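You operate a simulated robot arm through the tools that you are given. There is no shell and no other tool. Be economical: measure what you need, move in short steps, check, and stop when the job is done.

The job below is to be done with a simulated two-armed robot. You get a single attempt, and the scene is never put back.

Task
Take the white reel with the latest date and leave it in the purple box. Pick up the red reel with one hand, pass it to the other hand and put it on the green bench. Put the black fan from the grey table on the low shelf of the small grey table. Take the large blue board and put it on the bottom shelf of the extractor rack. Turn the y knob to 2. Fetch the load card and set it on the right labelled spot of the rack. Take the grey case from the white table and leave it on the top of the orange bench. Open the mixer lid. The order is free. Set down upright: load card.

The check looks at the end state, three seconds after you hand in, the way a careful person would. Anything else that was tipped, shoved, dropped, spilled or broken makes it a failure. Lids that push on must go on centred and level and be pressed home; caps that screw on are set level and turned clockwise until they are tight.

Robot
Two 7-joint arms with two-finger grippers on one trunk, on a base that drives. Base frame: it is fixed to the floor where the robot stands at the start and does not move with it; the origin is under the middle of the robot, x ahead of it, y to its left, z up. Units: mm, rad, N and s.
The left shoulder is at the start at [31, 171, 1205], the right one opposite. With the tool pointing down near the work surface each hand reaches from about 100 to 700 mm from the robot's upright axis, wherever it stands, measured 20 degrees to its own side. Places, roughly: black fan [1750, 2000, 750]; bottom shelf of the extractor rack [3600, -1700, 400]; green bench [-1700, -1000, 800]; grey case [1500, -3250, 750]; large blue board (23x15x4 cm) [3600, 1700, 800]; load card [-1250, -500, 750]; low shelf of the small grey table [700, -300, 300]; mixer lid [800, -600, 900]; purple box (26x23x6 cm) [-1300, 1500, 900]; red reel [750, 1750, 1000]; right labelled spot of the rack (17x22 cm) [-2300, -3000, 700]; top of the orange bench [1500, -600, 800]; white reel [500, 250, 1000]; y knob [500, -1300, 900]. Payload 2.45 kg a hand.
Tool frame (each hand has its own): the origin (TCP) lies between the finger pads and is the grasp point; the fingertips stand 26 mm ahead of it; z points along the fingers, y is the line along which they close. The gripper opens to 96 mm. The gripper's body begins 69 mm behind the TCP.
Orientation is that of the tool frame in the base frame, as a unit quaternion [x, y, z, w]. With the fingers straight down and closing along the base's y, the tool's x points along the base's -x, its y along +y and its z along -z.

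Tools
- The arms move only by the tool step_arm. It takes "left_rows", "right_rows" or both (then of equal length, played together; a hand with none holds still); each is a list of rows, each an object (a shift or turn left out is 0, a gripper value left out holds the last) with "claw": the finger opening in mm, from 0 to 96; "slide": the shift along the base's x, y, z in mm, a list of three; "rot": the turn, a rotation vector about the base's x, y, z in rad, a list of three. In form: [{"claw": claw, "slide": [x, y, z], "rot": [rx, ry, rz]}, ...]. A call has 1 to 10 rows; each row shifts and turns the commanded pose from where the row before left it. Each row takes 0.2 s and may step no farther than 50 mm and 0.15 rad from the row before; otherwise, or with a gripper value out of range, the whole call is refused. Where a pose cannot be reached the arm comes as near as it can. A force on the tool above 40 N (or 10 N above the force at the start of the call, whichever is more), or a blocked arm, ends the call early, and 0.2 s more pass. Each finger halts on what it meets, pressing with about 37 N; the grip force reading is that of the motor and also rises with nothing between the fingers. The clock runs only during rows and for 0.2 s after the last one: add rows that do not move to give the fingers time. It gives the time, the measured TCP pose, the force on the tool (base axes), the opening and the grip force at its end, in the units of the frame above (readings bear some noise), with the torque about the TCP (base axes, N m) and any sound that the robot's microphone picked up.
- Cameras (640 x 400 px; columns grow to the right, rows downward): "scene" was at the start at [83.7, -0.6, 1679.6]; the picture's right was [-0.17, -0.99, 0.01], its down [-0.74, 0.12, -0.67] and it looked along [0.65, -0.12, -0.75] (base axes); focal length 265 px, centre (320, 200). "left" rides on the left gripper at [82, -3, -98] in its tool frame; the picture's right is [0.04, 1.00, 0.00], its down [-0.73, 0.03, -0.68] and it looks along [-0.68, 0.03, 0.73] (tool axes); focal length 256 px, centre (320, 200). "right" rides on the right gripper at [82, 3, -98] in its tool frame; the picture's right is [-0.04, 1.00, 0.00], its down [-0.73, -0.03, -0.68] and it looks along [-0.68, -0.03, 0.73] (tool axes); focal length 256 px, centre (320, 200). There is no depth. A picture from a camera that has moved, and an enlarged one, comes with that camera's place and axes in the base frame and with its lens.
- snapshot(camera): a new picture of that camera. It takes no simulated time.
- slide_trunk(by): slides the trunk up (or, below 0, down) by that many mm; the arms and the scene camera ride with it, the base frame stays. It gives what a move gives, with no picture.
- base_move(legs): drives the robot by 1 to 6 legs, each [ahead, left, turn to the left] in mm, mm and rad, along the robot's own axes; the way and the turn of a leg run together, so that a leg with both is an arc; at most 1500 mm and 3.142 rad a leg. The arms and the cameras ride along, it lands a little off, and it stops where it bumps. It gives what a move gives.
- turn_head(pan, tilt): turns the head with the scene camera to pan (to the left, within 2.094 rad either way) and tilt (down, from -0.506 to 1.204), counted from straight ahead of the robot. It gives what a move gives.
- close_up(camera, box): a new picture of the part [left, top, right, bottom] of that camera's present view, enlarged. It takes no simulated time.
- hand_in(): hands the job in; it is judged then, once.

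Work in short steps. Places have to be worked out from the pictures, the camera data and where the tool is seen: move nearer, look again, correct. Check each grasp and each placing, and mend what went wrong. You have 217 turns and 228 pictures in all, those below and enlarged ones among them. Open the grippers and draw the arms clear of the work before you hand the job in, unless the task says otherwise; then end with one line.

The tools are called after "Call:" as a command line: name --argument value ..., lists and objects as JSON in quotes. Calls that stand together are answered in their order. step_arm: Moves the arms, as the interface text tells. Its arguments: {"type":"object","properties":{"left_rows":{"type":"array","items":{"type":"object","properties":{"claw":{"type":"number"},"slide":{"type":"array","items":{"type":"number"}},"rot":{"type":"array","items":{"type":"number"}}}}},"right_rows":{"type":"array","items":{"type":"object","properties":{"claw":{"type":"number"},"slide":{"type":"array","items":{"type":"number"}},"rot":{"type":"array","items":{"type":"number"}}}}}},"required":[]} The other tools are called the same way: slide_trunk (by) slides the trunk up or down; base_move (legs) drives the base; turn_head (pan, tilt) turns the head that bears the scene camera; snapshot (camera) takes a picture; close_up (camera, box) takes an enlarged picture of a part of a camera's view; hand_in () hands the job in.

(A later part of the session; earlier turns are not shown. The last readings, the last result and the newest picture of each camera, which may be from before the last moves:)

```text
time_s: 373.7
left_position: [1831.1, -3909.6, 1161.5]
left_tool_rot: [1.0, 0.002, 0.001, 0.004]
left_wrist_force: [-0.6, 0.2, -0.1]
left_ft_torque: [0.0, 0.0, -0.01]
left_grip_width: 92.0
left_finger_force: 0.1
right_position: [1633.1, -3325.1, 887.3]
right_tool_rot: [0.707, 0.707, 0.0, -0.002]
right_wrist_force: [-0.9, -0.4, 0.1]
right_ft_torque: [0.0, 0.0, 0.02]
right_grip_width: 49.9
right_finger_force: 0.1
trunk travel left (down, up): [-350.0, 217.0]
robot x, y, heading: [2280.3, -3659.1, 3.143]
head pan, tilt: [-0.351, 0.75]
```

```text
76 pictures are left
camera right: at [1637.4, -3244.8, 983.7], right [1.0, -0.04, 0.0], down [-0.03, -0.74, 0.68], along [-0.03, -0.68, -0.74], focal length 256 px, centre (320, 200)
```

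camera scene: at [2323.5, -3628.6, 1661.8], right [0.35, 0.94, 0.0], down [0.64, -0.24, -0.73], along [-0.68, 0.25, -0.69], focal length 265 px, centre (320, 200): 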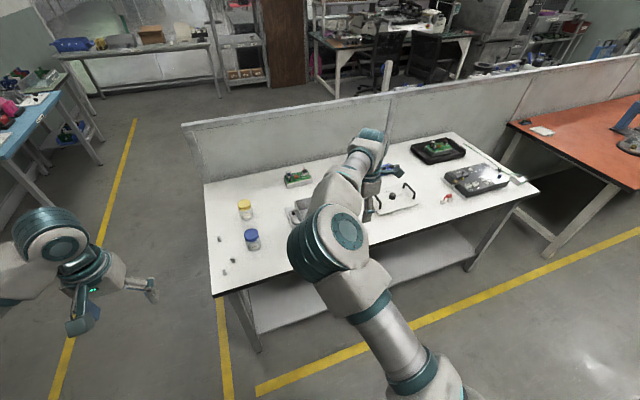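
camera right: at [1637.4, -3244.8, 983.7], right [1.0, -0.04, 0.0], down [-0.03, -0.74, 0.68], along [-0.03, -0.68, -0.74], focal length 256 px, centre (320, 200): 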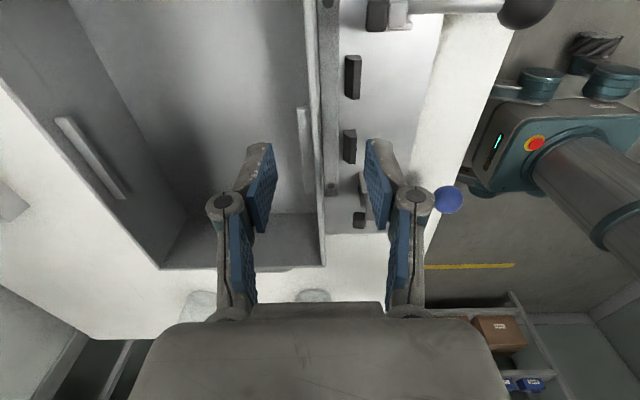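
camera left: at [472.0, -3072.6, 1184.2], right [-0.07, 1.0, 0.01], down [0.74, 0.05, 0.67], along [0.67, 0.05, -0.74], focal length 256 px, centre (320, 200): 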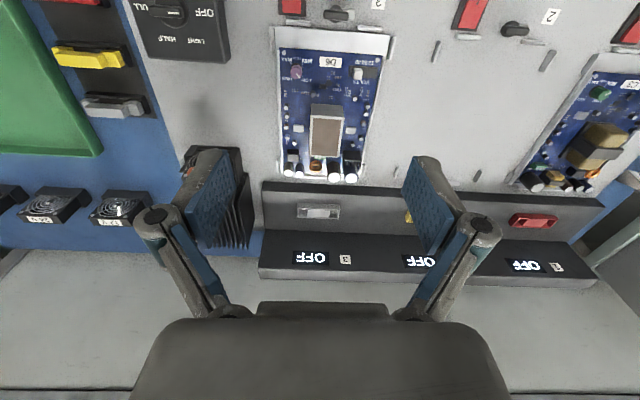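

Wall top z≈853; the gap between the black blocks is at my y. I descend 42 mm and close on the wall.

Call:
step_arm --right_rows '[{"slide": [3, -2, -14]}, {"slide": [0, 0, -14]}, {"slide": [0, 0, -14]}, {}, {"claw": 0}, {}, {}]'

Call:
snapshot --camera "right"

```text
time_s: 375.3
left_position: [1831.3, -3909.9, 1160.6]
left_tool_rot: [1.0, 0.002, -0.001, 0.005]
left_wrist_force: [0.2, -0.3, 0.8]
left_ft_torque: [0.02, 0.0, -0.02]
left_grip_width: 92.0
left_finger_force: 0.1
right_position: [1633.1, -3328.8, 845.6]
right_tool_rot: [0.707, 0.708, 0.0, -0.004]
right_wrist_force: [-14.0, 1.4, 8.1]
right_ft_torque: [-0.15, 0.14, 0.08]
right_grip_width: 10.3
right_finger_force: 37.0
trunk travel left (down, up): [-350.0, 217.0]
robot x, y, heading: [2278.0, -3660.2, 3.138]
head pan, tilt: [-0.351, 0.75]
```

```text
75 pictures are left
camera right: at [1637.8, -3247.7, 943.7], right [1.0, -0.04, -0.01], down [-0.03, -0.74, 0.68], along [-0.03, -0.68, -0.74], focal length 256 px, centre (320, 200)
```

right: 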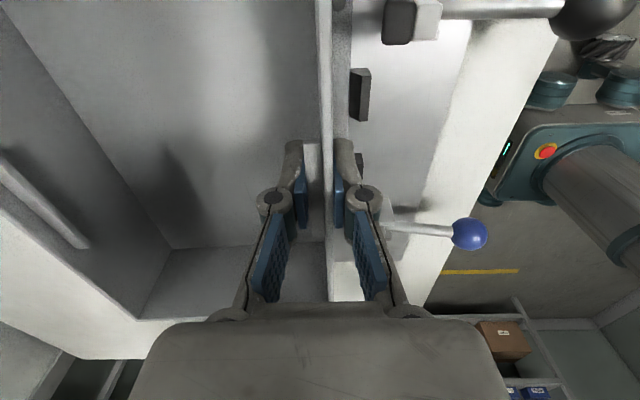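

Gripped at 10 mm. I lift slightly by the trunk and check weight and tilt.

Call:
slide_trunk --by 40

Call:
snapshot --camera "right"

Call:
snapshot --camera "scene"

```text
time_s: 376.2
left_position: [1828.8, -3909.8, 1199.5]
left_tool_rot: [1.0, 0.002, 0.001, 0.005]
left_wrist_force: [-0.2, -0.5, -0.7]
left_ft_torque: [-0.01, -0.02, 0.01]
left_grip_width: 92.4
left_finger_force: 0.2
right_position: [1633.8, -3328.0, 881.1]
right_tool_rot: [0.707, 0.707, 0.001, -0.001]
right_wrist_force: [0.6, -0.2, -6.0]
right_ft_torque: [-0.03, -0.37, 0.01]
right_grip_width: 10.2
right_finger_force: 37.0
trunk travel left (down, up): [-390.0, 177.0]
robot x, y, heading: [2278.3, -3659.0, 3.135]
head pan, tilt: [-0.351, 0.75]
```

```text
74 pictures are left
camera right: at [1637.5, -3247.3, 978.7], right [1.0, -0.04, 0.0], down [-0.03, -0.74, 0.68], along [-0.03, -0.68, -0.74], focal length 256 px, centre (320, 200)
```

right: 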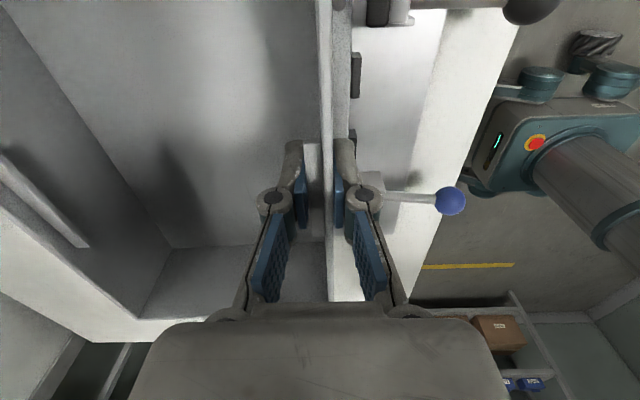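

```text
73 pictures are left
camera scene: at [2194.7, -3632.4, 1701.5], right [0.35, 0.94, 0.0], down [0.64, -0.24, -0.73], along [-0.68, 0.25, -0.69], focal length 265 px, centre (320, 200)
```

scene: 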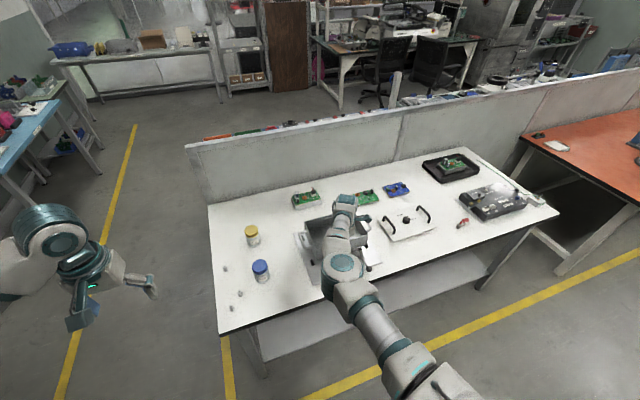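

Lifted cleanly (6 N, level). I raise further, back up and strafe to the orange bench.

Call:
slide_trunk --by 140

Call:
base_move --legs '[[-150, 0, 0], [0, -1500, 0], [0, -170, 0]]'

Call:
step_arm --right_rows '[{}, {}, {}, {}, {}, {}]'

Call:
snapshot --camera "scene"

Call:
snapshot --camera "right"

```text
time_s: 377.8
left_position: [1832.4, -3910.1, 1341.4]
left_tool_rot: [1.0, 0.002, 0.001, 0.006]
left_wrist_force: [0.1, 0.1, -0.6]
left_ft_torque: [-0.03, -0.01, 0.02]
left_grip_width: 92.1
left_finger_force: 0.1
right_position: [1634.2, -3327.6, 1021.8]
right_tool_rot: [0.707, 0.707, 0.0, -0.001]
right_wrist_force: [-0.4, 0.3, -5.0]
right_ft_torque: [0.02, -0.42, 0.02]
right_grip_width: 10.4
right_finger_force: 37.2
trunk travel left (down, up): [-530.0, 37.0]
robot x, y, heading: [2273.8, -3658.1, 3.139]
head pan, tilt: [-0.351, 0.75]
```

```text
time_s: 387.3
left_position: [1982.8, -2300.6, 1328.9]
left_tool_rot: [1.0, 0.001, 0.003, -0.014]
left_wrist_force: [-0.6, -2.6, 0.1]
left_ft_torque: [0.18, -0.04, 0.01]
left_grip_width: 91.9
left_finger_force: 0.1
right_position: [1791.9, -1707.6, 1033.3]
right_tool_rot: [0.708, 0.706, 0.013, -0.013]
right_wrist_force: [-2.0, -4.7, -5.5]
right_ft_torque: [0.11, -0.51, 0.19]
right_grip_width: 10.3
right_finger_force: 37.0
trunk travel left (down, up): [-530.0, 37.0]
robot x, y, heading: [2433.5, -2007.5, 3.128]
head pan, tilt: [-0.351, 0.75]
```

```text
time_s: 388.9
left_position: [2000.3, -2228.0, 1349.9]
left_tool_rot: [1.0, 0.0, -0.005, 0.012]
left_wrist_force: [-0.5, -0.5, -0.7]
left_ft_torque: [0.01, 0.05, 0.0]
left_grip_width: 92.2
left_finger_force: 0.1
right_position: [1803.8, -1648.6, 1025.0]
right_tool_rot: [0.71, 0.704, -0.007, 0.001]
right_wrist_force: [-0.8, -0.7, -5.2]
right_ft_torque: [0.08, -0.37, 0.0]
right_grip_width: 10.7
right_finger_force: 36.9
trunk travel left (down, up): [-530.0, 37.0]
robot x, y, heading: [2435.4, -1997.3, 3.13]
head pan, tilt: [-0.351, 0.75]
stopped in row 6 (right hand): the arm was blocked; the commanded pose is now the measured one
```

```text
72 pictures are left
camera scene: at [2370.8, -1930.4, 1840.4], right [0.36, 0.93, -0.02], down [0.64, -0.26, -0.72], along [-0.68, 0.25, -0.69], focal length 265 px, centre (320, 200)
```

scene: 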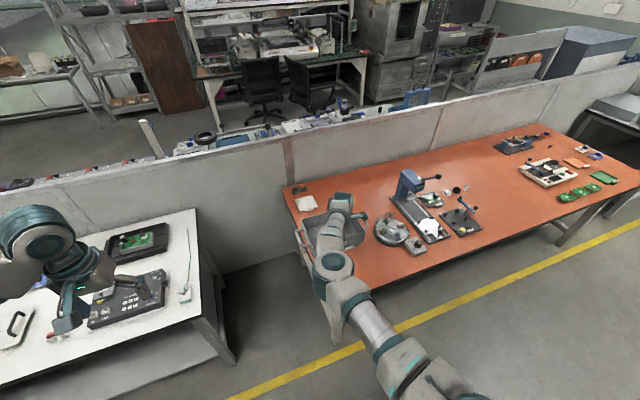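

```text
71 pictures are left
camera right: at [1808.8, -1565.8, 1121.2], right [1.0, -0.05, -0.01], down [-0.03, -0.73, 0.69], along [-0.04, -0.69, -0.73], focal length 256 px, centre (320, 200)
```

right: 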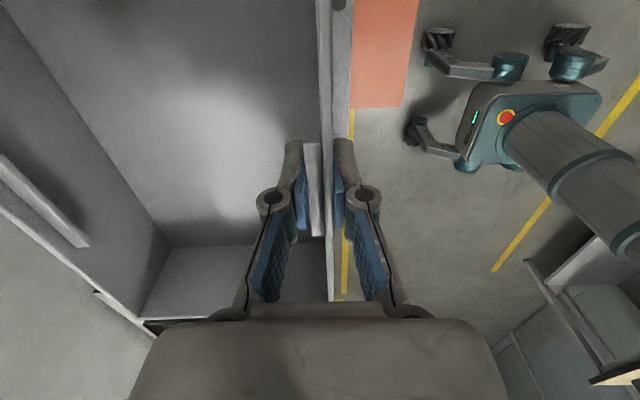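

The bench's end is at y≈-1710, so I go 104 mm further and 76 mm back, keeping clear of the turntable, then lower.

Call:
base_move --legs '[[-70, -108, 0]]'

Call:
slide_trunk --by -70

Call:
step_arm --left_rows '[{}, {}, {}, {}, {}, {}, {}, {}, {}, {}]'

Call:
close_up --camera "scene" --box '[250, 150, 480, 320]'

Call:
snapshot --camera "right"

```text
time_s: 390.6
left_position: [2091.8, -2078.4, 1364.2]
left_tool_rot: [0.999, -0.004, -0.013, 0.034]
left_wrist_force: [-0.4, 1.9, 1.0]
left_ft_torque: [-0.2, -0.03, -0.06]
left_grip_width: 91.9
left_finger_force: 0.1
right_position: [1890.6, -1505.9, 1021.2]
right_tool_rot: [0.711, 0.702, -0.025, 0.009]
right_wrist_force: [1.5, -0.5, -6.7]
right_ft_torque: [0.01, -0.41, 0.03]
right_grip_width: 10.7
right_finger_force: 37.1
trunk travel left (down, up): [-530.0, 37.0]
robot x, y, heading: [2510.7, -1894.1, 3.126]
head pan, tilt: [-0.351, 0.75]
stopped in leg 1: the robot was blocked; the commanded pose is now the measured one
```

```text
time_s: 391.7
left_position: [2099.7, -2064.3, 1300.7]
left_tool_rot: [0.999, -0.004, -0.018, 0.036]
left_wrist_force: [-0.4, 0.1, -0.1]
left_ft_torque: [-0.12, 0.0, -0.03]
left_grip_width: 91.9
left_finger_force: 0.0
right_position: [1894.7, -1494.3, 955.3]
right_tool_rot: [0.711, 0.702, -0.029, 0.007]
right_wrist_force: [2.7, 4.9, -4.6]
right_ft_torque: [-0.17, -0.29, -0.31]
right_grip_width: 10.2
right_finger_force: 36.5
trunk travel left (down, up): [-460.0, 107.0]
robot x, y, heading: [2508.4, -1887.0, 3.125]
head pan, tilt: [-0.351, 0.75]
```

```text
time_s: 393.9
left_position: [2093.8, -2121.1, 1285.7]
left_tool_rot: [1.0, 0.004, -0.01, 0.019]
left_wrist_force: [0.8, -0.7, -2.4]
left_ft_torque: [0.05, -0.03, -0.01]
left_grip_width: 91.9
left_finger_force: 0.0
right_position: [1887.3, -1542.2, 960.5]
right_tool_rot: [0.707, 0.707, -0.015, -0.001]
right_wrist_force: [0.8, -1.4, -7.2]
right_ft_torque: [0.05, -0.38, 0.0]
right_grip_width: 10.3
right_finger_force: 36.7
trunk travel left (down, up): [-460.0, 107.0]
robot x, y, heading: [2511.3, -1895.7, 3.133]
head pan, tilt: [-0.351, 0.75]
```

```text
2.35 times, centred on (365, 235) of scene
camera zoom: at [2438.3, -1804.6, 1767.4], right [0.35, 0.93, -0.03], down [0.64, -0.27, -0.72], along [-0.68, 0.23, -0.7], focal length 623 px, centre (214, 118)
```

zoom: 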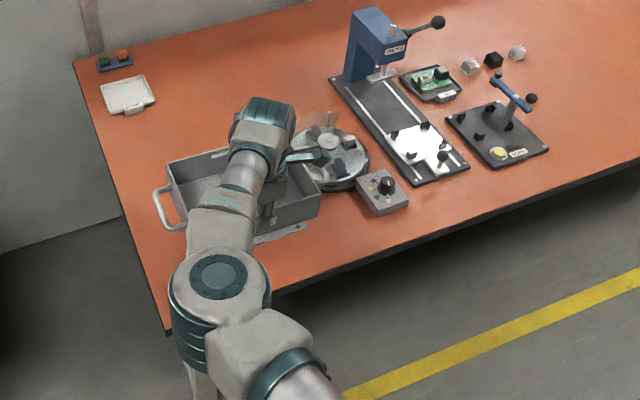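

```text
69 pictures are left
camera right: at [1893.1, -1459.5, 1056.0], right [1.0, -0.04, -0.02], down [-0.01, -0.72, 0.69], along [-0.04, -0.69, -0.72], focal length 256 px, centre (320, 200)
```

right: 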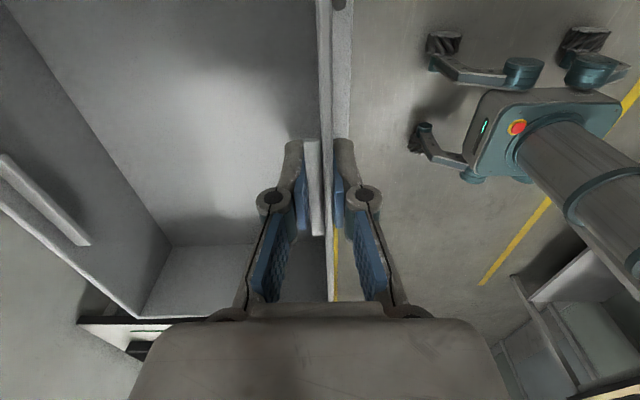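

Slightly too near the front edge; I go 35 mm forward, let it settle and lower with the trunk.

Call:
base_move --legs '[[38, 0, 0]]'

Call:
step_arm --left_rows '[{}, {}, {}, {}, {}, {}, {}, {}, {}, {}]'

Call:
slide_trunk --by -55

Call:
step_arm --left_rows '[{}, {}, {}, {}, {}]'

Call:
close_up --camera "scene" --box '[250, 150, 480, 320]'

```text
time_s: 394.8
left_position: [2065.5, -2085.4, 1297.9]
left_tool_rot: [0.999, -0.004, -0.018, 0.031]
left_wrist_force: [1.0, 0.7, -0.1]
left_ft_torque: [-0.06, 0.08, -0.04]
left_grip_width: 91.9
left_finger_force: 0.9
right_position: [1860.5, -1512.5, 961.2]
right_tool_rot: [0.711, 0.702, -0.027, 0.002]
right_wrist_force: [0.2, 3.2, -4.9]
right_ft_torque: [0.0, -0.34, -0.19]
right_grip_width: 10.6
right_finger_force: 36.8
trunk travel left (down, up): [-460.0, 107.0]
robot x, y, heading: [2469.4, -1891.7, 3.126]
head pan, tilt: [-0.351, 0.75]
```

```text
time_s: 397.2
left_position: [2062.4, -2201.0, 1277.2]
left_tool_rot: [1.0, 0.004, -0.015, -0.01]
left_wrist_force: [-0.1, -0.5, -0.5]
left_ft_torque: [0.02, 0.0, 0.06]
left_grip_width: 91.8
left_finger_force: 0.0
right_position: [1854.5, -1604.5, 986.8]
right_tool_rot: [0.708, 0.706, 0.001, -0.024]
right_wrist_force: [-0.5, -1.2, -5.7]
right_ft_torque: [0.0, -0.38, 0.06]
right_grip_width: 10.4
right_finger_force: 36.4
trunk travel left (down, up): [-460.0, 107.0]
robot x, y, heading: [2475.7, -1901.3, 3.13]
head pan, tilt: [-0.351, 0.75]
stopped in row 10 (left hand): the arm was blocked; the commanded pose is now the measured one
```

```text
time_s: 398.1
left_position: [2061.9, -2194.4, 1223.7]
left_tool_rot: [1.0, 0.003, -0.016, -0.007]
left_wrist_force: [0.1, -0.3, 0.2]
left_ft_torque: [0.05, 0.03, -0.01]
left_grip_width: 91.8
left_finger_force: 0.0
right_position: [1852.8, -1599.5, 932.1]
right_tool_rot: [0.708, 0.706, 0.0, -0.023]
right_wrist_force: [-1.1, -2.1, -6.1]
right_ft_torque: [0.09, -0.42, 0.08]
right_grip_width: 10.1
right_finger_force: 37.1
trunk travel left (down, up): [-405.0, 162.0]
robot x, y, heading: [2474.2, -1904.1, 3.13]
head pan, tilt: [-0.351, 0.75]
```

```text
time_s: 399.5
left_position: [2069.3, -2128.9, 1238.2]
left_tool_rot: [1.0, -0.005, -0.02, 0.014]
left_wrist_force: [-0.1, 0.8, -0.2]
left_ft_torque: [-0.04, 0.01, -0.03]
left_grip_width: 92.2
left_finger_force: 0.1
right_position: [1861.1, -1545.2, 922.0]
right_tool_rot: [0.713, 0.701, -0.015, -0.012]
right_wrist_force: [0.2, -1.1, -5.6]
right_ft_torque: [0.05, -0.37, 0.0]
right_grip_width: 10.6
right_finger_force: 37.3
trunk travel left (down, up): [-405.0, 162.0]
robot x, y, heading: [2470.3, -1889.6, 3.133]
head pan, tilt: [-0.351, 0.75]
stopped in row 5 (left hand): the arm was blocked; the commanded pose is now the measured one
```

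```text
2.35 times, centred on (365, 235) of scene
camera zoom: at [2396.2, -1820.9, 1715.5], right [0.36, 0.93, -0.02], down [0.64, -0.26, -0.72], along [-0.68, 0.25, -0.69], focal length 623 px, centre (214, 118)
```

zoom: 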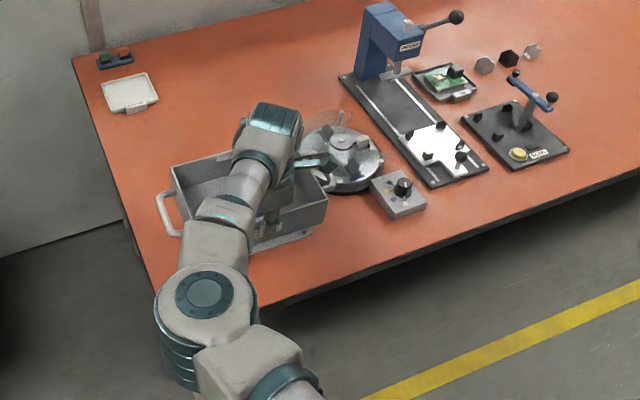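

The body sways; I wait with neutral commands until it settles before touching down.

Call:
slide_trunk --by 1

Call:
slide_trunk --by -1

Call:
slide_trunk --by 1

Call:
slide_trunk --by -1

Call:
slide_trunk --by 1

Call:
slide_trunk --by -1

Call:
slide_trunk --by 1

Call:
slide_trunk --by -1

```text
time_s: 400.0
left_position: [2067.1, -2155.5, 1233.1]
left_tool_rot: [1.0, -0.002, -0.018, 0.004]
left_wrist_force: [0.4, -0.3, 0.3]
left_ft_torque: [0.0, -0.04, -0.01]
left_grip_width: 91.9
left_finger_force: 0.2
right_position: [1859.3, -1564.4, 927.2]
right_tool_rot: [0.712, 0.702, -0.007, -0.019]
right_wrist_force: [-0.4, -0.1, -5.9]
right_ft_torque: [-0.02, -0.38, 0.03]
right_grip_width: 10.3
right_finger_force: 37.1
trunk travel left (down, up): [-406.0, 161.0]
robot x, y, heading: [2468.9, -1893.9, 3.126]
head pan, tilt: [-0.351, 0.75]
```

```text
time_s: 400.5
left_position: [2068.4, -2154.2, 1232.1]
left_tool_rot: [1.0, -0.003, -0.02, 0.005]
left_wrist_force: [0.8, -0.2, 0.7]
left_ft_torque: [0.01, 0.0, 0.04]
left_grip_width: 92.1
left_finger_force: 0.0
right_position: [1858.9, -1563.5, 926.5]
right_tool_rot: [0.711, 0.703, -0.008, -0.017]
right_wrist_force: [-0.2, -0.1, -4.9]
right_ft_torque: [-0.03, -0.4, 0.02]
right_grip_width: 10.4
right_finger_force: 37.2
trunk travel left (down, up): [-405.0, 162.0]
robot x, y, heading: [2466.0, -1895.9, 3.125]
head pan, tilt: [-0.351, 0.75]
```

```text
time_s: 401.1
left_position: [2067.6, -2131.8, 1236.1]
left_tool_rot: [1.0, -0.005, -0.02, 0.013]
left_wrist_force: [0.7, 0.8, 0.1]
left_ft_torque: [-0.02, 0.02, 0.0]
left_grip_width: 92.1
left_finger_force: 0.1
right_position: [1860.3, -1544.9, 922.8]
right_tool_rot: [0.713, 0.701, -0.013, -0.012]
right_wrist_force: [0.1, 1.7, -5.9]
right_ft_torque: [-0.02, -0.38, -0.05]
right_grip_width: 10.1
right_finger_force: 37.1
trunk travel left (down, up): [-406.0, 161.0]
robot x, y, heading: [2470.0, -1885.7, 3.122]
head pan, tilt: [-0.351, 0.75]
```

```text
time_s: 401.6
left_position: [2067.4, -2173.3, 1230.1]
left_tool_rot: [1.0, 0.001, -0.02, -0.002]
left_wrist_force: [0.1, -0.2, 1.0]
left_ft_torque: [0.06, 0.03, 0.02]
left_grip_width: 92.2
left_finger_force: 0.1
right_position: [1859.2, -1579.7, 931.7]
right_tool_rot: [0.71, 0.704, -0.005, -0.022]
right_wrist_force: [-0.2, -2.1, -5.9]
right_ft_torque: [0.04, -0.41, 0.09]
right_grip_width: 10.4
right_finger_force: 36.4
trunk travel left (down, up): [-405.0, 162.0]
robot x, y, heading: [2470.7, -1893.8, 3.132]
head pan, tilt: [-0.351, 0.75]
```

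```text
time_s: 402.1
left_position: [2067.5, -2117.1, 1237.6]
left_tool_rot: [1.0, -0.006, -0.021, 0.016]
left_wrist_force: [-1.2, 0.8, -0.2]
left_ft_torque: [-0.04, -0.02, -0.05]
left_grip_width: 92.1
left_finger_force: 0.1
right_position: [1861.2, -1533.3, 918.8]
right_tool_rot: [0.714, 0.7, -0.016, -0.009]
right_wrist_force: [1.9, 1.4, -5.6]
right_ft_torque: [-0.05, -0.33, -0.1]
right_grip_width: 10.2
right_finger_force: 37.1
trunk travel left (down, up): [-406.0, 161.0]
robot x, y, heading: [2469.0, -1883.7, 3.122]
head pan, tilt: [-0.351, 0.75]
```

```text
time_s: 402.6
left_position: [2067.2, -2182.8, 1227.4]
left_tool_rot: [1.0, 0.0, -0.019, -0.005]
left_wrist_force: [0.8, 0.1, -0.8]
left_ft_torque: [0.0, 0.03, 0.0]
left_grip_width: 92.0
left_finger_force: 0.0
right_position: [1857.8, -1587.8, 932.8]
right_tool_rot: [0.71, 0.704, -0.002, -0.024]
right_wrist_force: [-0.8, -1.9, -5.7]
right_ft_torque: [0.06, -0.39, 0.05]
right_grip_width: 10.4
right_finger_force: 36.6
trunk travel left (down, up): [-405.0, 162.0]
robot x, y, heading: [2471.6, -1897.7, 3.122]
head pan, tilt: [-0.351, 0.75]
```

```text
time_s: 403.1
left_position: [2066.7, -2115.4, 1241.0]
left_tool_rot: [1.0, -0.004, -0.02, 0.017]
left_wrist_force: [-0.2, 2.1, -0.1]
left_ft_torque: [-0.16, -0.04, -0.02]
left_grip_width: 91.8
left_finger_force: 0.0
right_position: [1860.7, -1532.4, 918.7]
right_tool_rot: [0.713, 0.701, -0.017, -0.008]
right_wrist_force: [0.1, 1.6, -5.6]
right_ft_torque: [-0.03, -0.4, -0.06]
right_grip_width: 10.3
right_finger_force: 36.6
trunk travel left (down, up): [-406.0, 161.0]
robot x, y, heading: [2467.0, -1885.2, 3.128]
head pan, tilt: [-0.351, 0.75]
```

```text
time_s: 403.6
left_position: [2067.5, -2176.7, 1227.6]
left_tool_rot: [1.0, 0.0, -0.019, -0.003]
left_wrist_force: [0.4, -0.4, -0.1]
left_ft_torque: [0.01, 0.02, 0.01]
left_grip_width: 92.1
left_finger_force: 0.1
right_position: [1858.7, -1582.4, 931.7]
right_tool_rot: [0.711, 0.703, -0.003, -0.024]
right_wrist_force: [-1.0, -1.4, -5.8]
right_ft_torque: [0.09, -0.39, 0.04]
right_grip_width: 10.4
right_finger_force: 37.1
trunk travel left (down, up): [-405.0, 162.0]
robot x, y, heading: [2470.6, -1896.7, 3.124]
head pan, tilt: [-0.351, 0.75]
```

That pumped the sway; I hold the right hand's pose with long idle calls instead.

Call:
step_arm --right_rows '[{}, {}, {}, {}, {}, {}, {}, {}, {}, {}]'

Call:
step_arm --right_rows '[{}, {}, {}, {}, {}, {}, {}, {}, {}, {}]'

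Call:
step_arm --right_rows '[{}, {}, {}, {}, {}, {}, {}, {}]'

```text
time_s: 406.0
left_position: [2073.2, -2133.4, 1238.1]
left_tool_rot: [1.0, -0.005, -0.023, 0.011]
left_wrist_force: [0.2, 0.0, 0.3]
left_ft_torque: [-0.03, 0.04, 0.01]
left_grip_width: 91.9
left_finger_force: 0.0
right_position: [1864.2, -1546.0, 926.2]
right_tool_rot: [0.712, 0.702, -0.014, -0.015]
right_wrist_force: [-0.7, 0.2, -5.3]
right_ft_torque: [0.04, -0.39, 0.03]
right_grip_width: 10.5
right_finger_force: 37.4
trunk travel left (down, up): [-405.0, 162.0]
robot x, y, heading: [2466.6, -1883.8, 3.127]
head pan, tilt: [-0.351, 0.75]
stopped in row 10 (right hand): the arm was blocked; the commanded pose is now the measured one
```

```text
time_s: 408.2
left_position: [2071.7, -2158.9, 1231.1]
left_tool_rot: [1.0, -0.004, -0.022, 0.001]
left_wrist_force: [0.0, -0.1, -0.7]
left_ft_torque: [0.01, 0.04, -0.01]
left_grip_width: 92.0
left_finger_force: 0.0
right_position: [1863.7, -1565.1, 931.9]
right_tool_rot: [0.712, 0.702, -0.006, -0.022]
right_wrist_force: [0.1, -2.1, -5.2]
right_ft_torque: [-0.02, -0.41, 0.01]
right_grip_width: 10.3
right_finger_force: 37.2
trunk travel left (down, up): [-405.0, 162.0]
robot x, y, heading: [2469.0, -1888.2, 3.127]
head pan, tilt: [-0.351, 0.75]
```

```text
time_s: 410.0
left_position: [2071.8, -2160.3, 1232.1]
left_tool_rot: [1.0, -0.003, -0.022, 0.001]
left_wrist_force: [-0.1, -0.6, -1.1]
left_ft_torque: [0.04, 0.04, 0.02]
left_grip_width: 91.9
left_finger_force: 0.1
right_position: [1863.0, -1567.5, 932.3]
right_tool_rot: [0.712, 0.702, -0.006, -0.022]
right_wrist_force: [-0.5, -2.1, -4.9]
right_ft_torque: [0.04, -0.44, 0.09]
right_grip_width: 10.4
right_finger_force: 37.0
trunk travel left (down, up): [-405.0, 162.0]
robot x, y, heading: [2471.9, -1889.3, 3.128]
head pan, tilt: [-0.351, 0.75]
```

Settled. I level the case and lower it with the arm in small steps until contact.

Call:
step_arm --right_rows '[{"slide": [-4, 12, -8], "rot": [-0.023, -0.039, 0]}, {"slide": [0, 0, -10]}, {"slide": [0, 0, -8]}, {}, {}]'

Call:
step_arm --right_rows '[{"slide": [0, 0, -7]}, {"slide": [0, 0, -6]}, {}, {}]'

Call:
step_arm --right_rows '[{"slide": [0, 0, -6]}, {"slide": [0, 0, -5]}, {}]'

Call:
close_up --camera "scene" --box '[250, 150, 480, 320]'

```text
time_s: 411.2
left_position: [2072.3, -2127.2, 1237.0]
left_tool_rot: [1.0, -0.006, -0.022, 0.011]
left_wrist_force: [0.4, 0.1, 0.2]
left_ft_torque: [-0.07, -0.01, -0.01]
left_grip_width: 92.3
left_finger_force: 0.1
right_position: [1860.2, -1525.1, 898.7]
right_tool_rot: [0.714, 0.7, -0.007, 0.009]
right_wrist_force: [0.2, 1.5, -5.1]
right_ft_torque: [0.0, -0.35, -0.02]
right_grip_width: 10.3
right_finger_force: 36.7
trunk travel left (down, up): [-405.0, 162.0]
robot x, y, heading: [2470.7, -1883.3, 3.127]
head pan, tilt: [-0.351, 0.75]
```

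```text
time_s: 412.2
left_position: [2071.3, -2120.2, 1239.0]
left_tool_rot: [1.0, -0.007, -0.022, 0.013]
left_wrist_force: [-0.2, 0.9, 0.8]
left_ft_torque: [-0.04, -0.02, -0.01]
left_grip_width: 92.0
left_finger_force: 0.0
right_position: [1859.7, -1522.2, 884.2]
right_tool_rot: [0.714, 0.7, -0.008, 0.008]
right_wrist_force: [0.7, 0.7, -4.9]
right_ft_torque: [-0.05, -0.35, -0.07]
right_grip_width: 10.3
right_finger_force: 36.6
trunk travel left (down, up): [-405.0, 162.0]
robot x, y, heading: [2470.0, -1879.2, 3.127]
head pan, tilt: [-0.351, 0.75]
```

```text
time_s: 413.0
left_position: [2072.2, -2133.0, 1236.3]
left_tool_rot: [1.0, -0.005, -0.022, 0.01]
left_wrist_force: [0.1, 0.3, -0.2]
left_ft_torque: [-0.08, 0.0, 0.03]
left_grip_width: 92.2
left_finger_force: 0.1
right_position: [1859.0, -1531.9, 875.5]
right_tool_rot: [0.714, 0.701, -0.006, 0.006]
right_wrist_force: [-0.2, 0.7, -5.9]
right_ft_torque: [-0.02, -0.35, -0.03]
right_grip_width: 10.1
right_finger_force: 36.9
trunk travel left (down, up): [-405.0, 162.0]
robot x, y, heading: [2470.6, -1883.9, 3.126]
head pan, tilt: [-0.351, 0.75]
```

```text
2.35 times, centred on (365, 235) of scene
camera zoom: at [2393.7, -1859.9, 1716.7], right [0.36, 0.93, 0.0], down [0.64, -0.24, -0.73], along [-0.68, 0.26, -0.68], focal length 623 px, centre (214, 118)
```

zoom: 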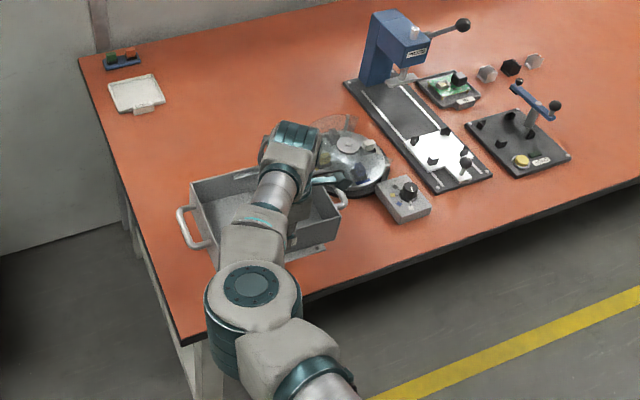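

Position is fine (handles clear of the turntable). I continue lowering.

Call:
step_arm --right_rows '[{"slide": [0, -6, -6]}, {"slide": [0, -6, -6]}, {}]'

Call:
step_arm --right_rows '[{"slide": [0, 0, -6]}, {"slide": [0, 0, -6]}, {}]'

Call:
step_arm --right_rows '[{"slide": [0, 0, -6]}, {"slide": [0, 0, -6]}, {}]'

```text
time_s: 413.8
left_position: [2070.9, -2149.1, 1233.9]
left_tool_rot: [1.0, -0.005, -0.021, 0.003]
left_wrist_force: [-0.1, -1.4, 0.2]
left_ft_torque: [0.0, 0.02, 0.01]
left_grip_width: 92.0
left_finger_force: 0.1
right_position: [1860.1, -1555.6, 867.3]
right_tool_rot: [0.713, 0.701, -0.004, 0.003]
right_wrist_force: [-0.7, 0.4, -5.5]
right_ft_torque: [0.01, -0.37, -0.04]
right_grip_width: 10.2
right_finger_force: 37.1
trunk travel left (down, up): [-405.0, 162.0]
robot x, y, heading: [2468.8, -1886.0, 3.13]
head pan, tilt: [-0.351, 0.75]
```

```text
time_s: 414.6
left_position: [2071.9, -2156.8, 1232.5]
left_tool_rot: [1.0, -0.003, -0.022, 0.001]
left_wrist_force: [0.2, -1.2, -0.4]
left_ft_torque: [0.11, 0.02, -0.02]
left_grip_width: 91.9
left_finger_force: 0.1
right_position: [1858.9, -1562.0, 858.6]
right_tool_rot: [0.713, 0.702, -0.001, 0.001]
right_wrist_force: [-0.1, -1.7, -5.2]
right_ft_torque: [0.07, -0.41, 0.07]
right_grip_width: 10.2
right_finger_force: 37.6
trunk travel left (down, up): [-405.0, 162.0]
robot x, y, heading: [2472.1, -1889.3, 3.125]
head pan, tilt: [-0.351, 0.75]
```

```text
time_s: 415.4
left_position: [2072.5, -2152.7, 1232.8]
left_tool_rot: [1.0, -0.003, -0.022, 0.004]
left_wrist_force: [0.2, -0.2, 0.2]
left_ft_torque: [0.05, 0.0, 0.02]
left_grip_width: 91.8
left_finger_force: 0.1
right_position: [1858.7, -1560.1, 843.3]
right_tool_rot: [0.712, 0.702, -0.002, 0.003]
right_wrist_force: [-0.3, -0.9, -5.7]
right_ft_torque: [0.05, -0.41, -0.01]
right_grip_width: 10.3
right_finger_force: 36.8
trunk travel left (down, up): [-405.0, 162.0]
robot x, y, heading: [2470.9, -1884.9, 3.125]
head pan, tilt: [-0.351, 0.75]
```

Still hanging free; I continue.

Call:
step_arm --right_rows '[{"slide": [0, 0, -5]}, {"slide": [0, 0, -5]}, {}]'

Call:
step_arm --right_rows '[{"slide": [0, 0, -5]}, {"slide": [0, 0, -5]}, {}]'

Call:
step_arm --right_rows '[{"slide": [0, 0, -5]}, {"slide": [0, 0, -5]}, {}]'

Call:
step_arm --right_rows '[{"slide": [0, 0, -5]}, {"slide": [0, 0, -5]}, {}]'

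```text
time_s: 416.2
left_position: [2071.7, -2140.2, 1235.2]
left_tool_rot: [1.0, -0.003, -0.023, 0.007]
left_wrist_force: [0.6, 0.3, -0.1]
left_ft_torque: [0.0, 0.01, 0.02]
left_grip_width: 92.0
left_finger_force: 0.0
right_position: [1859.9, -1550.3, 829.3]
right_tool_rot: [0.713, 0.702, -0.006, 0.005]
right_wrist_force: [-0.1, -0.3, -5.0]
right_ft_torque: [0.0, -0.41, 0.0]
right_grip_width: 10.2
right_finger_force: 36.8
trunk travel left (down, up): [-405.0, 162.0]
robot x, y, heading: [2469.1, -1887.7, 3.125]
head pan, tilt: [-0.351, 0.75]
```

```text
time_s: 417.0
left_position: [2074.1, -2131.0, 1239.2]
left_tool_rot: [1.0, -0.006, -0.023, 0.01]
left_wrist_force: [0.5, 0.0, 0.5]
left_ft_torque: [-0.03, -0.01, 0.01]
left_grip_width: 91.8
left_finger_force: 0.2
right_position: [1860.2, -1542.2, 819.4]
right_tool_rot: [0.714, 0.7, -0.008, 0.006]
right_wrist_force: [0.7, 1.5, -2.8]
right_ft_torque: [0.3, -0.41, -0.04]
right_grip_width: 10.2
right_finger_force: 36.2
trunk travel left (down, up): [-405.0, 162.0]
robot x, y, heading: [2471.6, -1881.9, 3.123]
head pan, tilt: [-0.351, 0.75]
```

```text
time_s: 417.8
left_position: [2074.9, -2138.2, 1237.0]
left_tool_rot: [1.0, -0.005, -0.024, 0.009]
left_wrist_force: [-0.6, -0.1, 0.4]
left_ft_torque: [0.0, 0.02, 0.01]
left_grip_width: 92.0
left_finger_force: 0.0
right_position: [1860.1, -1549.0, 817.2]
right_tool_rot: [0.712, 0.702, -0.009, 0.003]
right_wrist_force: [-4.4, -9.2, 34.6]
right_ft_torque: [-0.4, -0.94, 0.04]
right_grip_width: 10.9
right_finger_force: 37.1
trunk travel left (down, up): [-405.0, 162.0]
robot x, y, heading: [2468.6, -1882.3, 3.127]
head pan, tilt: [-0.351, 0.75]
```

```text
time_s: 418.6
left_position: [2074.8, -2140.2, 1236.4]
left_tool_rot: [1.0, -0.005, -0.023, 0.007]
left_wrist_force: [0.3, -0.7, 0.7]
left_ft_torque: [0.01, -0.02, -0.01]
left_grip_width: 91.9
left_finger_force: 0.1
right_position: [1861.0, -1549.4, 802.5]
right_tool_rot: [0.714, 0.7, -0.006, 0.005]
right_wrist_force: [2.9, 0.0, 21.0]
right_ft_torque: [-0.8, -0.95, -0.15]
right_grip_width: 10.7
right_finger_force: 36.2
trunk travel left (down, up): [-405.0, 162.0]
robot x, y, heading: [2469.1, -1887.1, 3.124]
head pan, tilt: [-0.351, 0.75]
```

Contact at about z 818. I release and lift straight up, then look.

Call:
step_arm --right_rows '[{"slide": [0, 0, 3], "claw": 30}, {"claw": 46}, {"slide": [0, 0, 15]}, {"slide": [0, 0, 25]}, {"slide": [0, 0, 35]}, {"slide": [0, 0, 40]}, {"slide": [0, 0, 40]}, {"slide": [0, 0, 40]}]'

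Call:
close_up --camera "scene" --box '[250, 150, 480, 320]'

Call:
snapshot --camera "right"

```text
time_s: 420.4
left_position: [2072.5, -2141.0, 1235.6]
left_tool_rot: [1.0, -0.006, -0.022, 0.008]
left_wrist_force: [0.3, -0.2, 0.9]
left_ft_torque: [0.02, 0.01, -0.03]
left_grip_width: 92.0
left_finger_force: 0.1
right_position: [1861.6, -1551.9, 1001.3]
right_tool_rot: [0.713, 0.701, -0.005, 0.004]
right_wrist_force: [-0.3, 0.4, 0.2]
right_ft_torque: [-0.01, 0.02, -0.03]
right_grip_width: 45.9
right_finger_force: 0.1
trunk travel left (down, up): [-405.0, 162.0]
robot x, y, heading: [2467.4, -1885.8, 3.123]
head pan, tilt: [-0.351, 0.75]
```

```text
2.35 times, centred on (365, 235) of scene
camera zoom: at [2396.9, -1859.0, 1716.9], right [0.36, 0.93, 0.0], down [0.64, -0.24, -0.73], along [-0.68, 0.26, -0.68], focal length 623 px, centre (214, 118)
```

zoom: 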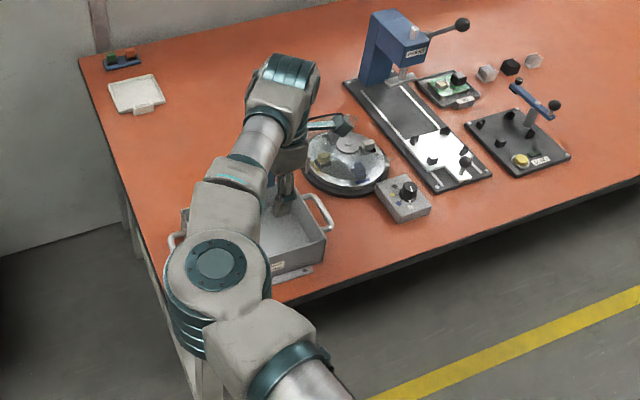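

```text
65 pictures are left
camera right: at [1866.1, -1469.8, 1098.0], right [1.0, -0.06, 0.0], down [-0.04, -0.72, 0.69], along [-0.04, -0.69, -0.73], focal length 256 px, centre (320, 200)
```

right: 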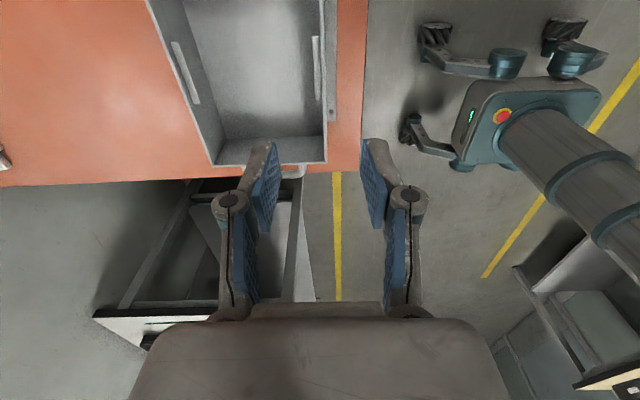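

The case rests on the orange bench. Next the large blue board: I retract, turn around and drive along the far aisle.

Call:
step_arm --right_rows '[{"slide": [30, 0, 20]}, {"slide": [35, 0, 20]}, {"slide": [35, 0, 20]}, {"slide": [35, 0, 20]}, {"slide": [35, 0, 20]}, {"slide": [30, 0, 10]}]'

Call:
base_move --legs '[[-170, 0, 0], [0, 0, -1.565], [0, 0, -1.565], [0, 1500, 0], [0, 1500, 0]]'

Call:
turn_head --pan 0.3 --tilt 0.55

Call:
snapshot --camera "scene"

```text
time_s: 421.8
left_position: [2073.4, -2141.3, 1235.7]
left_tool_rot: [1.0, -0.004, -0.024, 0.007]
left_wrist_force: [-0.3, -0.5, 0.0]
left_ft_torque: [0.02, -0.03, -0.02]
left_grip_width: 91.8
left_finger_force: 0.0
right_position: [2021.7, -1487.4, 1103.6]
right_tool_rot: [0.712, 0.702, -0.005, 0.005]
right_wrist_force: [-0.3, -0.3, -0.1]
right_ft_torque: [-0.02, 0.02, 0.01]
right_grip_width: 45.8
right_finger_force: 0.1
right hand out of reach, approached as far as the arm can: row 3, 4, 5, 6
trunk travel left (down, up): [-405.0, 162.0]
robot x, y, heading: [2473.3, -1883.4, 3.128]
head pan, tilt: [-0.351, 0.75]
```

```text
time_s: 445.1
left_position: [3214.3, 1353.2, 1236.0]
left_tool_rot: [0.023, 0.999, 0.006, 0.022]
left_wrist_force: [-0.5, 0.4, 0.1]
left_ft_torque: [0.02, 0.03, 0.04]
left_grip_width: 92.2
left_finger_force: 0.0
right_position: [3240.3, 698.1, 1101.8]
right_tool_rot: [-0.687, 0.727, 0.005, 0.004]
right_wrist_force: [1.2, 0.1, 0.9]
right_ft_torque: [0.0, -0.03, 0.02]
right_grip_width: 46.0
right_finger_force: 0.0
trunk travel left (down, up): [-405.0, 162.0]
robot x, y, heading: [2805.7, 1112.1, -0.055]
head pan, tilt: [-0.351, 0.75]
```

```text
time_s: 446.1
left_position: [3211.5, 1350.8, 1237.4]
left_tool_rot: [0.023, 0.999, 0.006, 0.025]
left_wrist_force: [0.6, -0.7, 0.0]
left_ft_torque: [-0.02, 0.03, 0.02]
left_grip_width: 91.9
left_finger_force: 0.0
right_position: [3237.0, 696.6, 1104.3]
right_tool_rot: [-0.688, 0.726, 0.003, 0.006]
right_wrist_force: [0.5, 0.4, -0.2]
right_ft_torque: [-0.04, 0.03, -0.04]
right_grip_width: 46.0
right_finger_force: 0.1
trunk travel left (down, up): [-405.0, 162.0]
robot x, y, heading: [2809.4, 1110.3, -0.055]
head pan, tilt: [0.3, 0.55]
```

```text
64 pictures are left
camera scene: at [2893.3, 1135.1, 1734.1], right [0.24, -0.97, 0.0], down [-0.51, -0.13, -0.85], along [0.82, 0.21, -0.53], focal length 265 px, centre (320, 200)
```

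scene: 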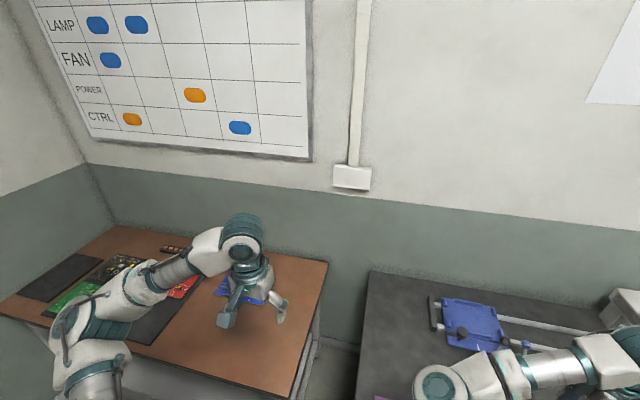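

The blue board is on the brown table just below the left hand. I look with the left camera.

Call:
snapshot --camera "left"

```text
63 pictures are left
camera left: at [3125.5, 1349.7, 1331.0], right [0.01, 1.0, 0.01], down [0.7, -0.01, 0.71], along [0.71, 0.0, -0.7], focal length 256 px, centre (320, 200)
```

left: 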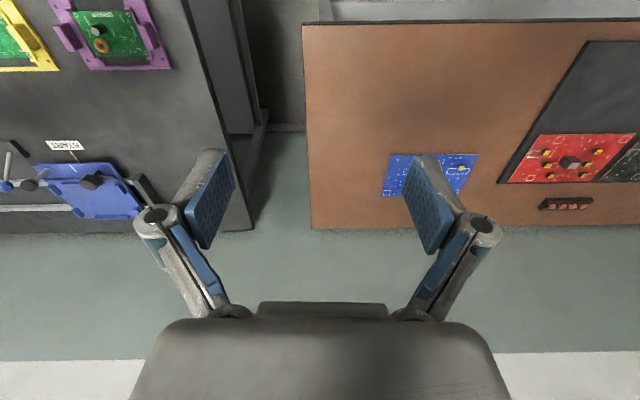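

I zoom in on the blue board to see its thickness and components.

Call:
step_arm --left_rows '[{"slide": [0, 35, 0]}, {"slide": [0, 40, 0]}, {"slide": [0, 40, 0]}, {"slide": [20, 40, 0]}, {"slide": [20, 40, -10]}, {"slide": [20, 40, -20]}]'

Call:
snapshot --camera "left"

Call:
close_up --camera "scene" --box '[180, 240, 300, 330]'

```text
time_s: 447.5
left_position: [3273.3, 1588.1, 1206.8]
left_tool_rot: [0.025, 0.999, 0.006, 0.023]
left_wrist_force: [0.3, 0.5, -0.4]
left_ft_torque: [0.01, 0.04, 0.03]
left_grip_width: 92.1
left_finger_force: 0.0
right_position: [3238.1, 698.3, 1103.7]
right_tool_rot: [-0.688, 0.726, 0.004, 0.005]
right_wrist_force: [-0.2, 0.2, 0.2]
right_ft_torque: [-0.03, 0.0, 0.01]
right_grip_width: 46.2
right_finger_force: 0.0
trunk travel left (down, up): [-405.0, 162.0]
robot x, y, heading: [2809.4, 1107.3, -0.052]
head pan, tilt: [0.3, 0.55]
```

```text
62 pictures are left
camera left: at [3187.4, 1586.8, 1301.2], right [0.01, 1.0, 0.01], down [0.7, -0.01, 0.71], along [0.71, 0.0, -0.7], focal length 256 px, centre (320, 200)
```

left: 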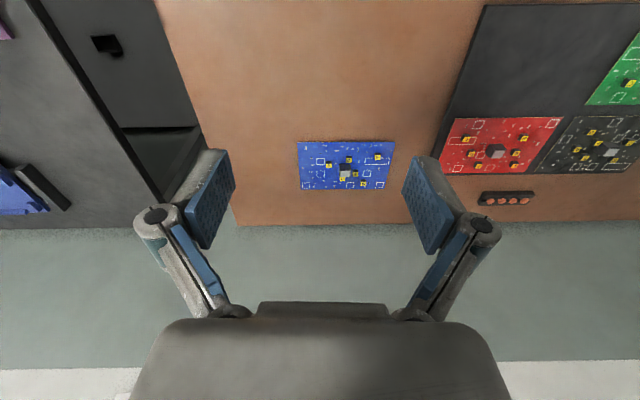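

```text
4.44 times, centred on (240, 285) of scene
camera zoom: at [2894.5, 1138.3, 1734.0], right [0.24, -0.97, 0.0], down [-0.51, -0.13, -0.85], along [0.82, 0.21, -0.53], focal length 1177 px, centre (676, -178)
```

zoom: 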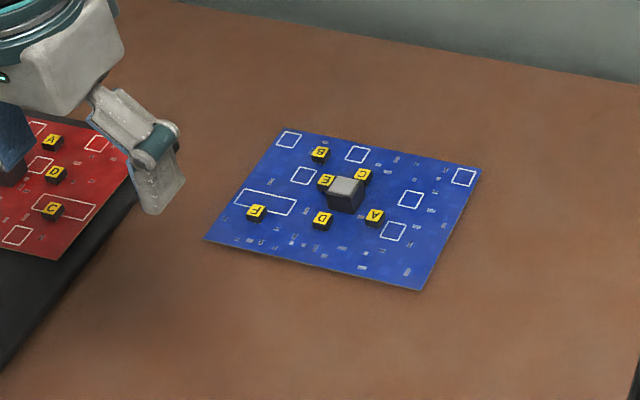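

A grey block in the board's centre serves as a grip. Board centre ≈(3593,1654). I bring the left hand back in, and drive nearer.

Call:
step_arm --left_rows '[{"slide": [10, -42, 0]}, {"slide": [10, -42, 0]}, {"slide": [20, -42, 0]}, {"slide": [20, -42, 0]}, {"slide": [20, -40, 0]}, {"slide": [20, -10, 0]}]'

Call:
base_move --legs '[[0, 297, 0.053], [140, 0, 0]]'

Call:
step_arm --left_rows '[{}, {}, {}, {}, {}, {}, {}]'

Call:
snapshot --camera "left"

```text
time_s: 448.9
left_position: [3372.2, 1366.1, 1209.1]
left_tool_rot: [0.023, 0.999, 0.007, 0.024]
left_wrist_force: [0.3, 0.0, 0.0]
left_ft_torque: [0.03, 0.03, -0.03]
left_grip_width: 91.9
left_finger_force: 0.0
right_position: [3236.4, 694.8, 1103.2]
right_tool_rot: [-0.687, 0.727, 0.005, 0.007]
right_wrist_force: [-0.3, -0.8, -0.3]
right_ft_torque: [0.03, -0.01, 0.0]
right_grip_width: 46.0
right_finger_force: 0.1
trunk travel left (down, up): [-405.0, 162.0]
robot x, y, heading: [2806.8, 1113.5, -0.053]
head pan, tilt: [0.3, 0.55]
```

```text
time_s: 451.8
left_position: [3499.5, 1671.1, 1212.8]
left_tool_rot: [-0.001, 1.0, 0.014, 0.025]
left_wrist_force: [0.4, 0.2, 0.4]
left_ft_torque: [0.03, 0.03, 0.0]
left_grip_width: 92.0
left_finger_force: 0.0
right_position: [3402.9, 994.5, 1099.9]
right_tool_rot: [-0.706, 0.708, 0.007, 0.011]
right_wrist_force: [-1.5, -0.2, 0.0]
right_ft_torque: [0.03, -0.06, 0.0]
right_grip_width: 45.9
right_finger_force: 0.1
trunk travel left (down, up): [-405.0, 162.0]
robot x, y, heading: [2954.8, 1403.7, -0.003]
head pan, tilt: [0.3, 0.55]
```

```text
time_s: 453.4
left_position: [3499.5, 1689.2, 1209.8]
left_tool_rot: [-0.002, 1.0, 0.006, 0.025]
left_wrist_force: [-0.3, 0.9, 0.4]
left_ft_torque: [-0.05, -0.03, -0.02]
left_grip_width: 92.0
left_finger_force: 0.1
right_position: [3401.3, 1012.8, 1106.3]
right_tool_rot: [-0.706, 0.708, 0.003, 0.006]
right_wrist_force: [-0.1, 0.5, 0.2]
right_ft_torque: [-0.04, 0.04, 0.02]
right_grip_width: 46.0
right_finger_force: 0.1
trunk travel left (down, up): [-405.0, 162.0]
robot x, y, heading: [2949.4, 1402.2, 0.003]
head pan, tilt: [0.3, 0.55]
```

```text
60 pictures are left
camera left: at [3413.6, 1685.1, 1303.0], right [-0.04, 1.0, 0.01], down [0.7, 0.02, 0.72], along [0.71, 0.04, -0.7], focal length 256 px, centre (320, 200)
```

left: 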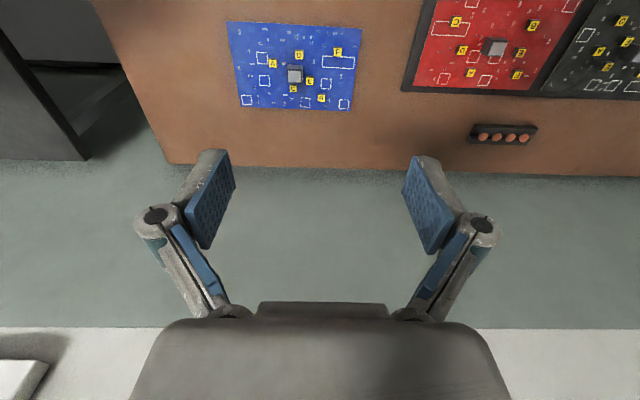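

Block centre ≈(3591,1652). I align over it, narrow the fingers and descend to z≈900.

Call:
step_arm --left_rows '[{"slide": [23, -9, -30], "rot": [-0.012, 0.05, -0.04], "claw": 60}, {"slide": [23, -9, -40]}, {"slide": [23, -9, -40]}, {"slide": [23, -10, -40]}, {"slide": [0, 0, -45]}, {"slide": [0, 0, -45]}, {"slide": [0, 0, -40]}, {}, {}, {}]'

Call:
step_arm --left_rows '[{}, {}, {}, {}, {}]'

Call:
snapshot --camera "left"

```text
time_s: 455.6
left_position: [3589.4, 1631.5, 934.7]
left_tool_rot: [0.019, 1.0, 0.009, 0.001]
left_wrist_force: [-0.2, -0.2, 0.3]
left_ft_torque: [0.02, 0.03, -0.01]
left_grip_width: 59.9
left_finger_force: 0.1
right_position: [3400.1, 990.7, 1101.1]
right_tool_rot: [-0.706, 0.708, 0.007, 0.013]
right_wrist_force: [0.4, -0.1, -0.3]
right_ft_torque: [0.02, -0.01, 0.03]
right_grip_width: 46.2
right_finger_force: 0.1
trunk travel left (down, up): [-405.0, 162.0]
robot x, y, heading: [2951.2, 1403.6, 0.0]
head pan, tilt: [0.3, 0.55]
```

```text
time_s: 456.8
left_position: [3590.1, 1646.0, 932.3]
left_tool_rot: [0.018, 1.0, 0.004, 0.001]
left_wrist_force: [-0.7, -0.9, -0.5]
left_ft_torque: [-0.08, -0.01, -0.04]
left_grip_width: 60.0
left_finger_force: 0.0
right_position: [3400.3, 1006.3, 1104.4]
right_tool_rot: [-0.707, 0.707, 0.004, 0.008]
right_wrist_force: [0.3, 0.5, 0.3]
right_ft_torque: [0.0, 0.0, -0.01]
right_grip_width: 46.2
right_finger_force: 0.0
trunk travel left (down, up): [-405.0, 162.0]
robot x, y, heading: [2954.2, 1398.1, -0.001]
head pan, tilt: [0.3, 0.55]
```

```text
59 pictures are left
camera left: at [3508.7, 1643.8, 1030.2], right [0.0, 1.0, 0.01], down [0.73, 0.0, 0.68], along [0.68, 0.01, -0.73], focal length 256 px, centre (320, 200)
```

left: 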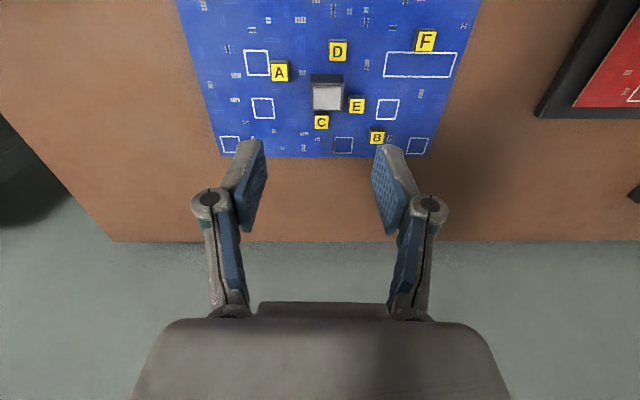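

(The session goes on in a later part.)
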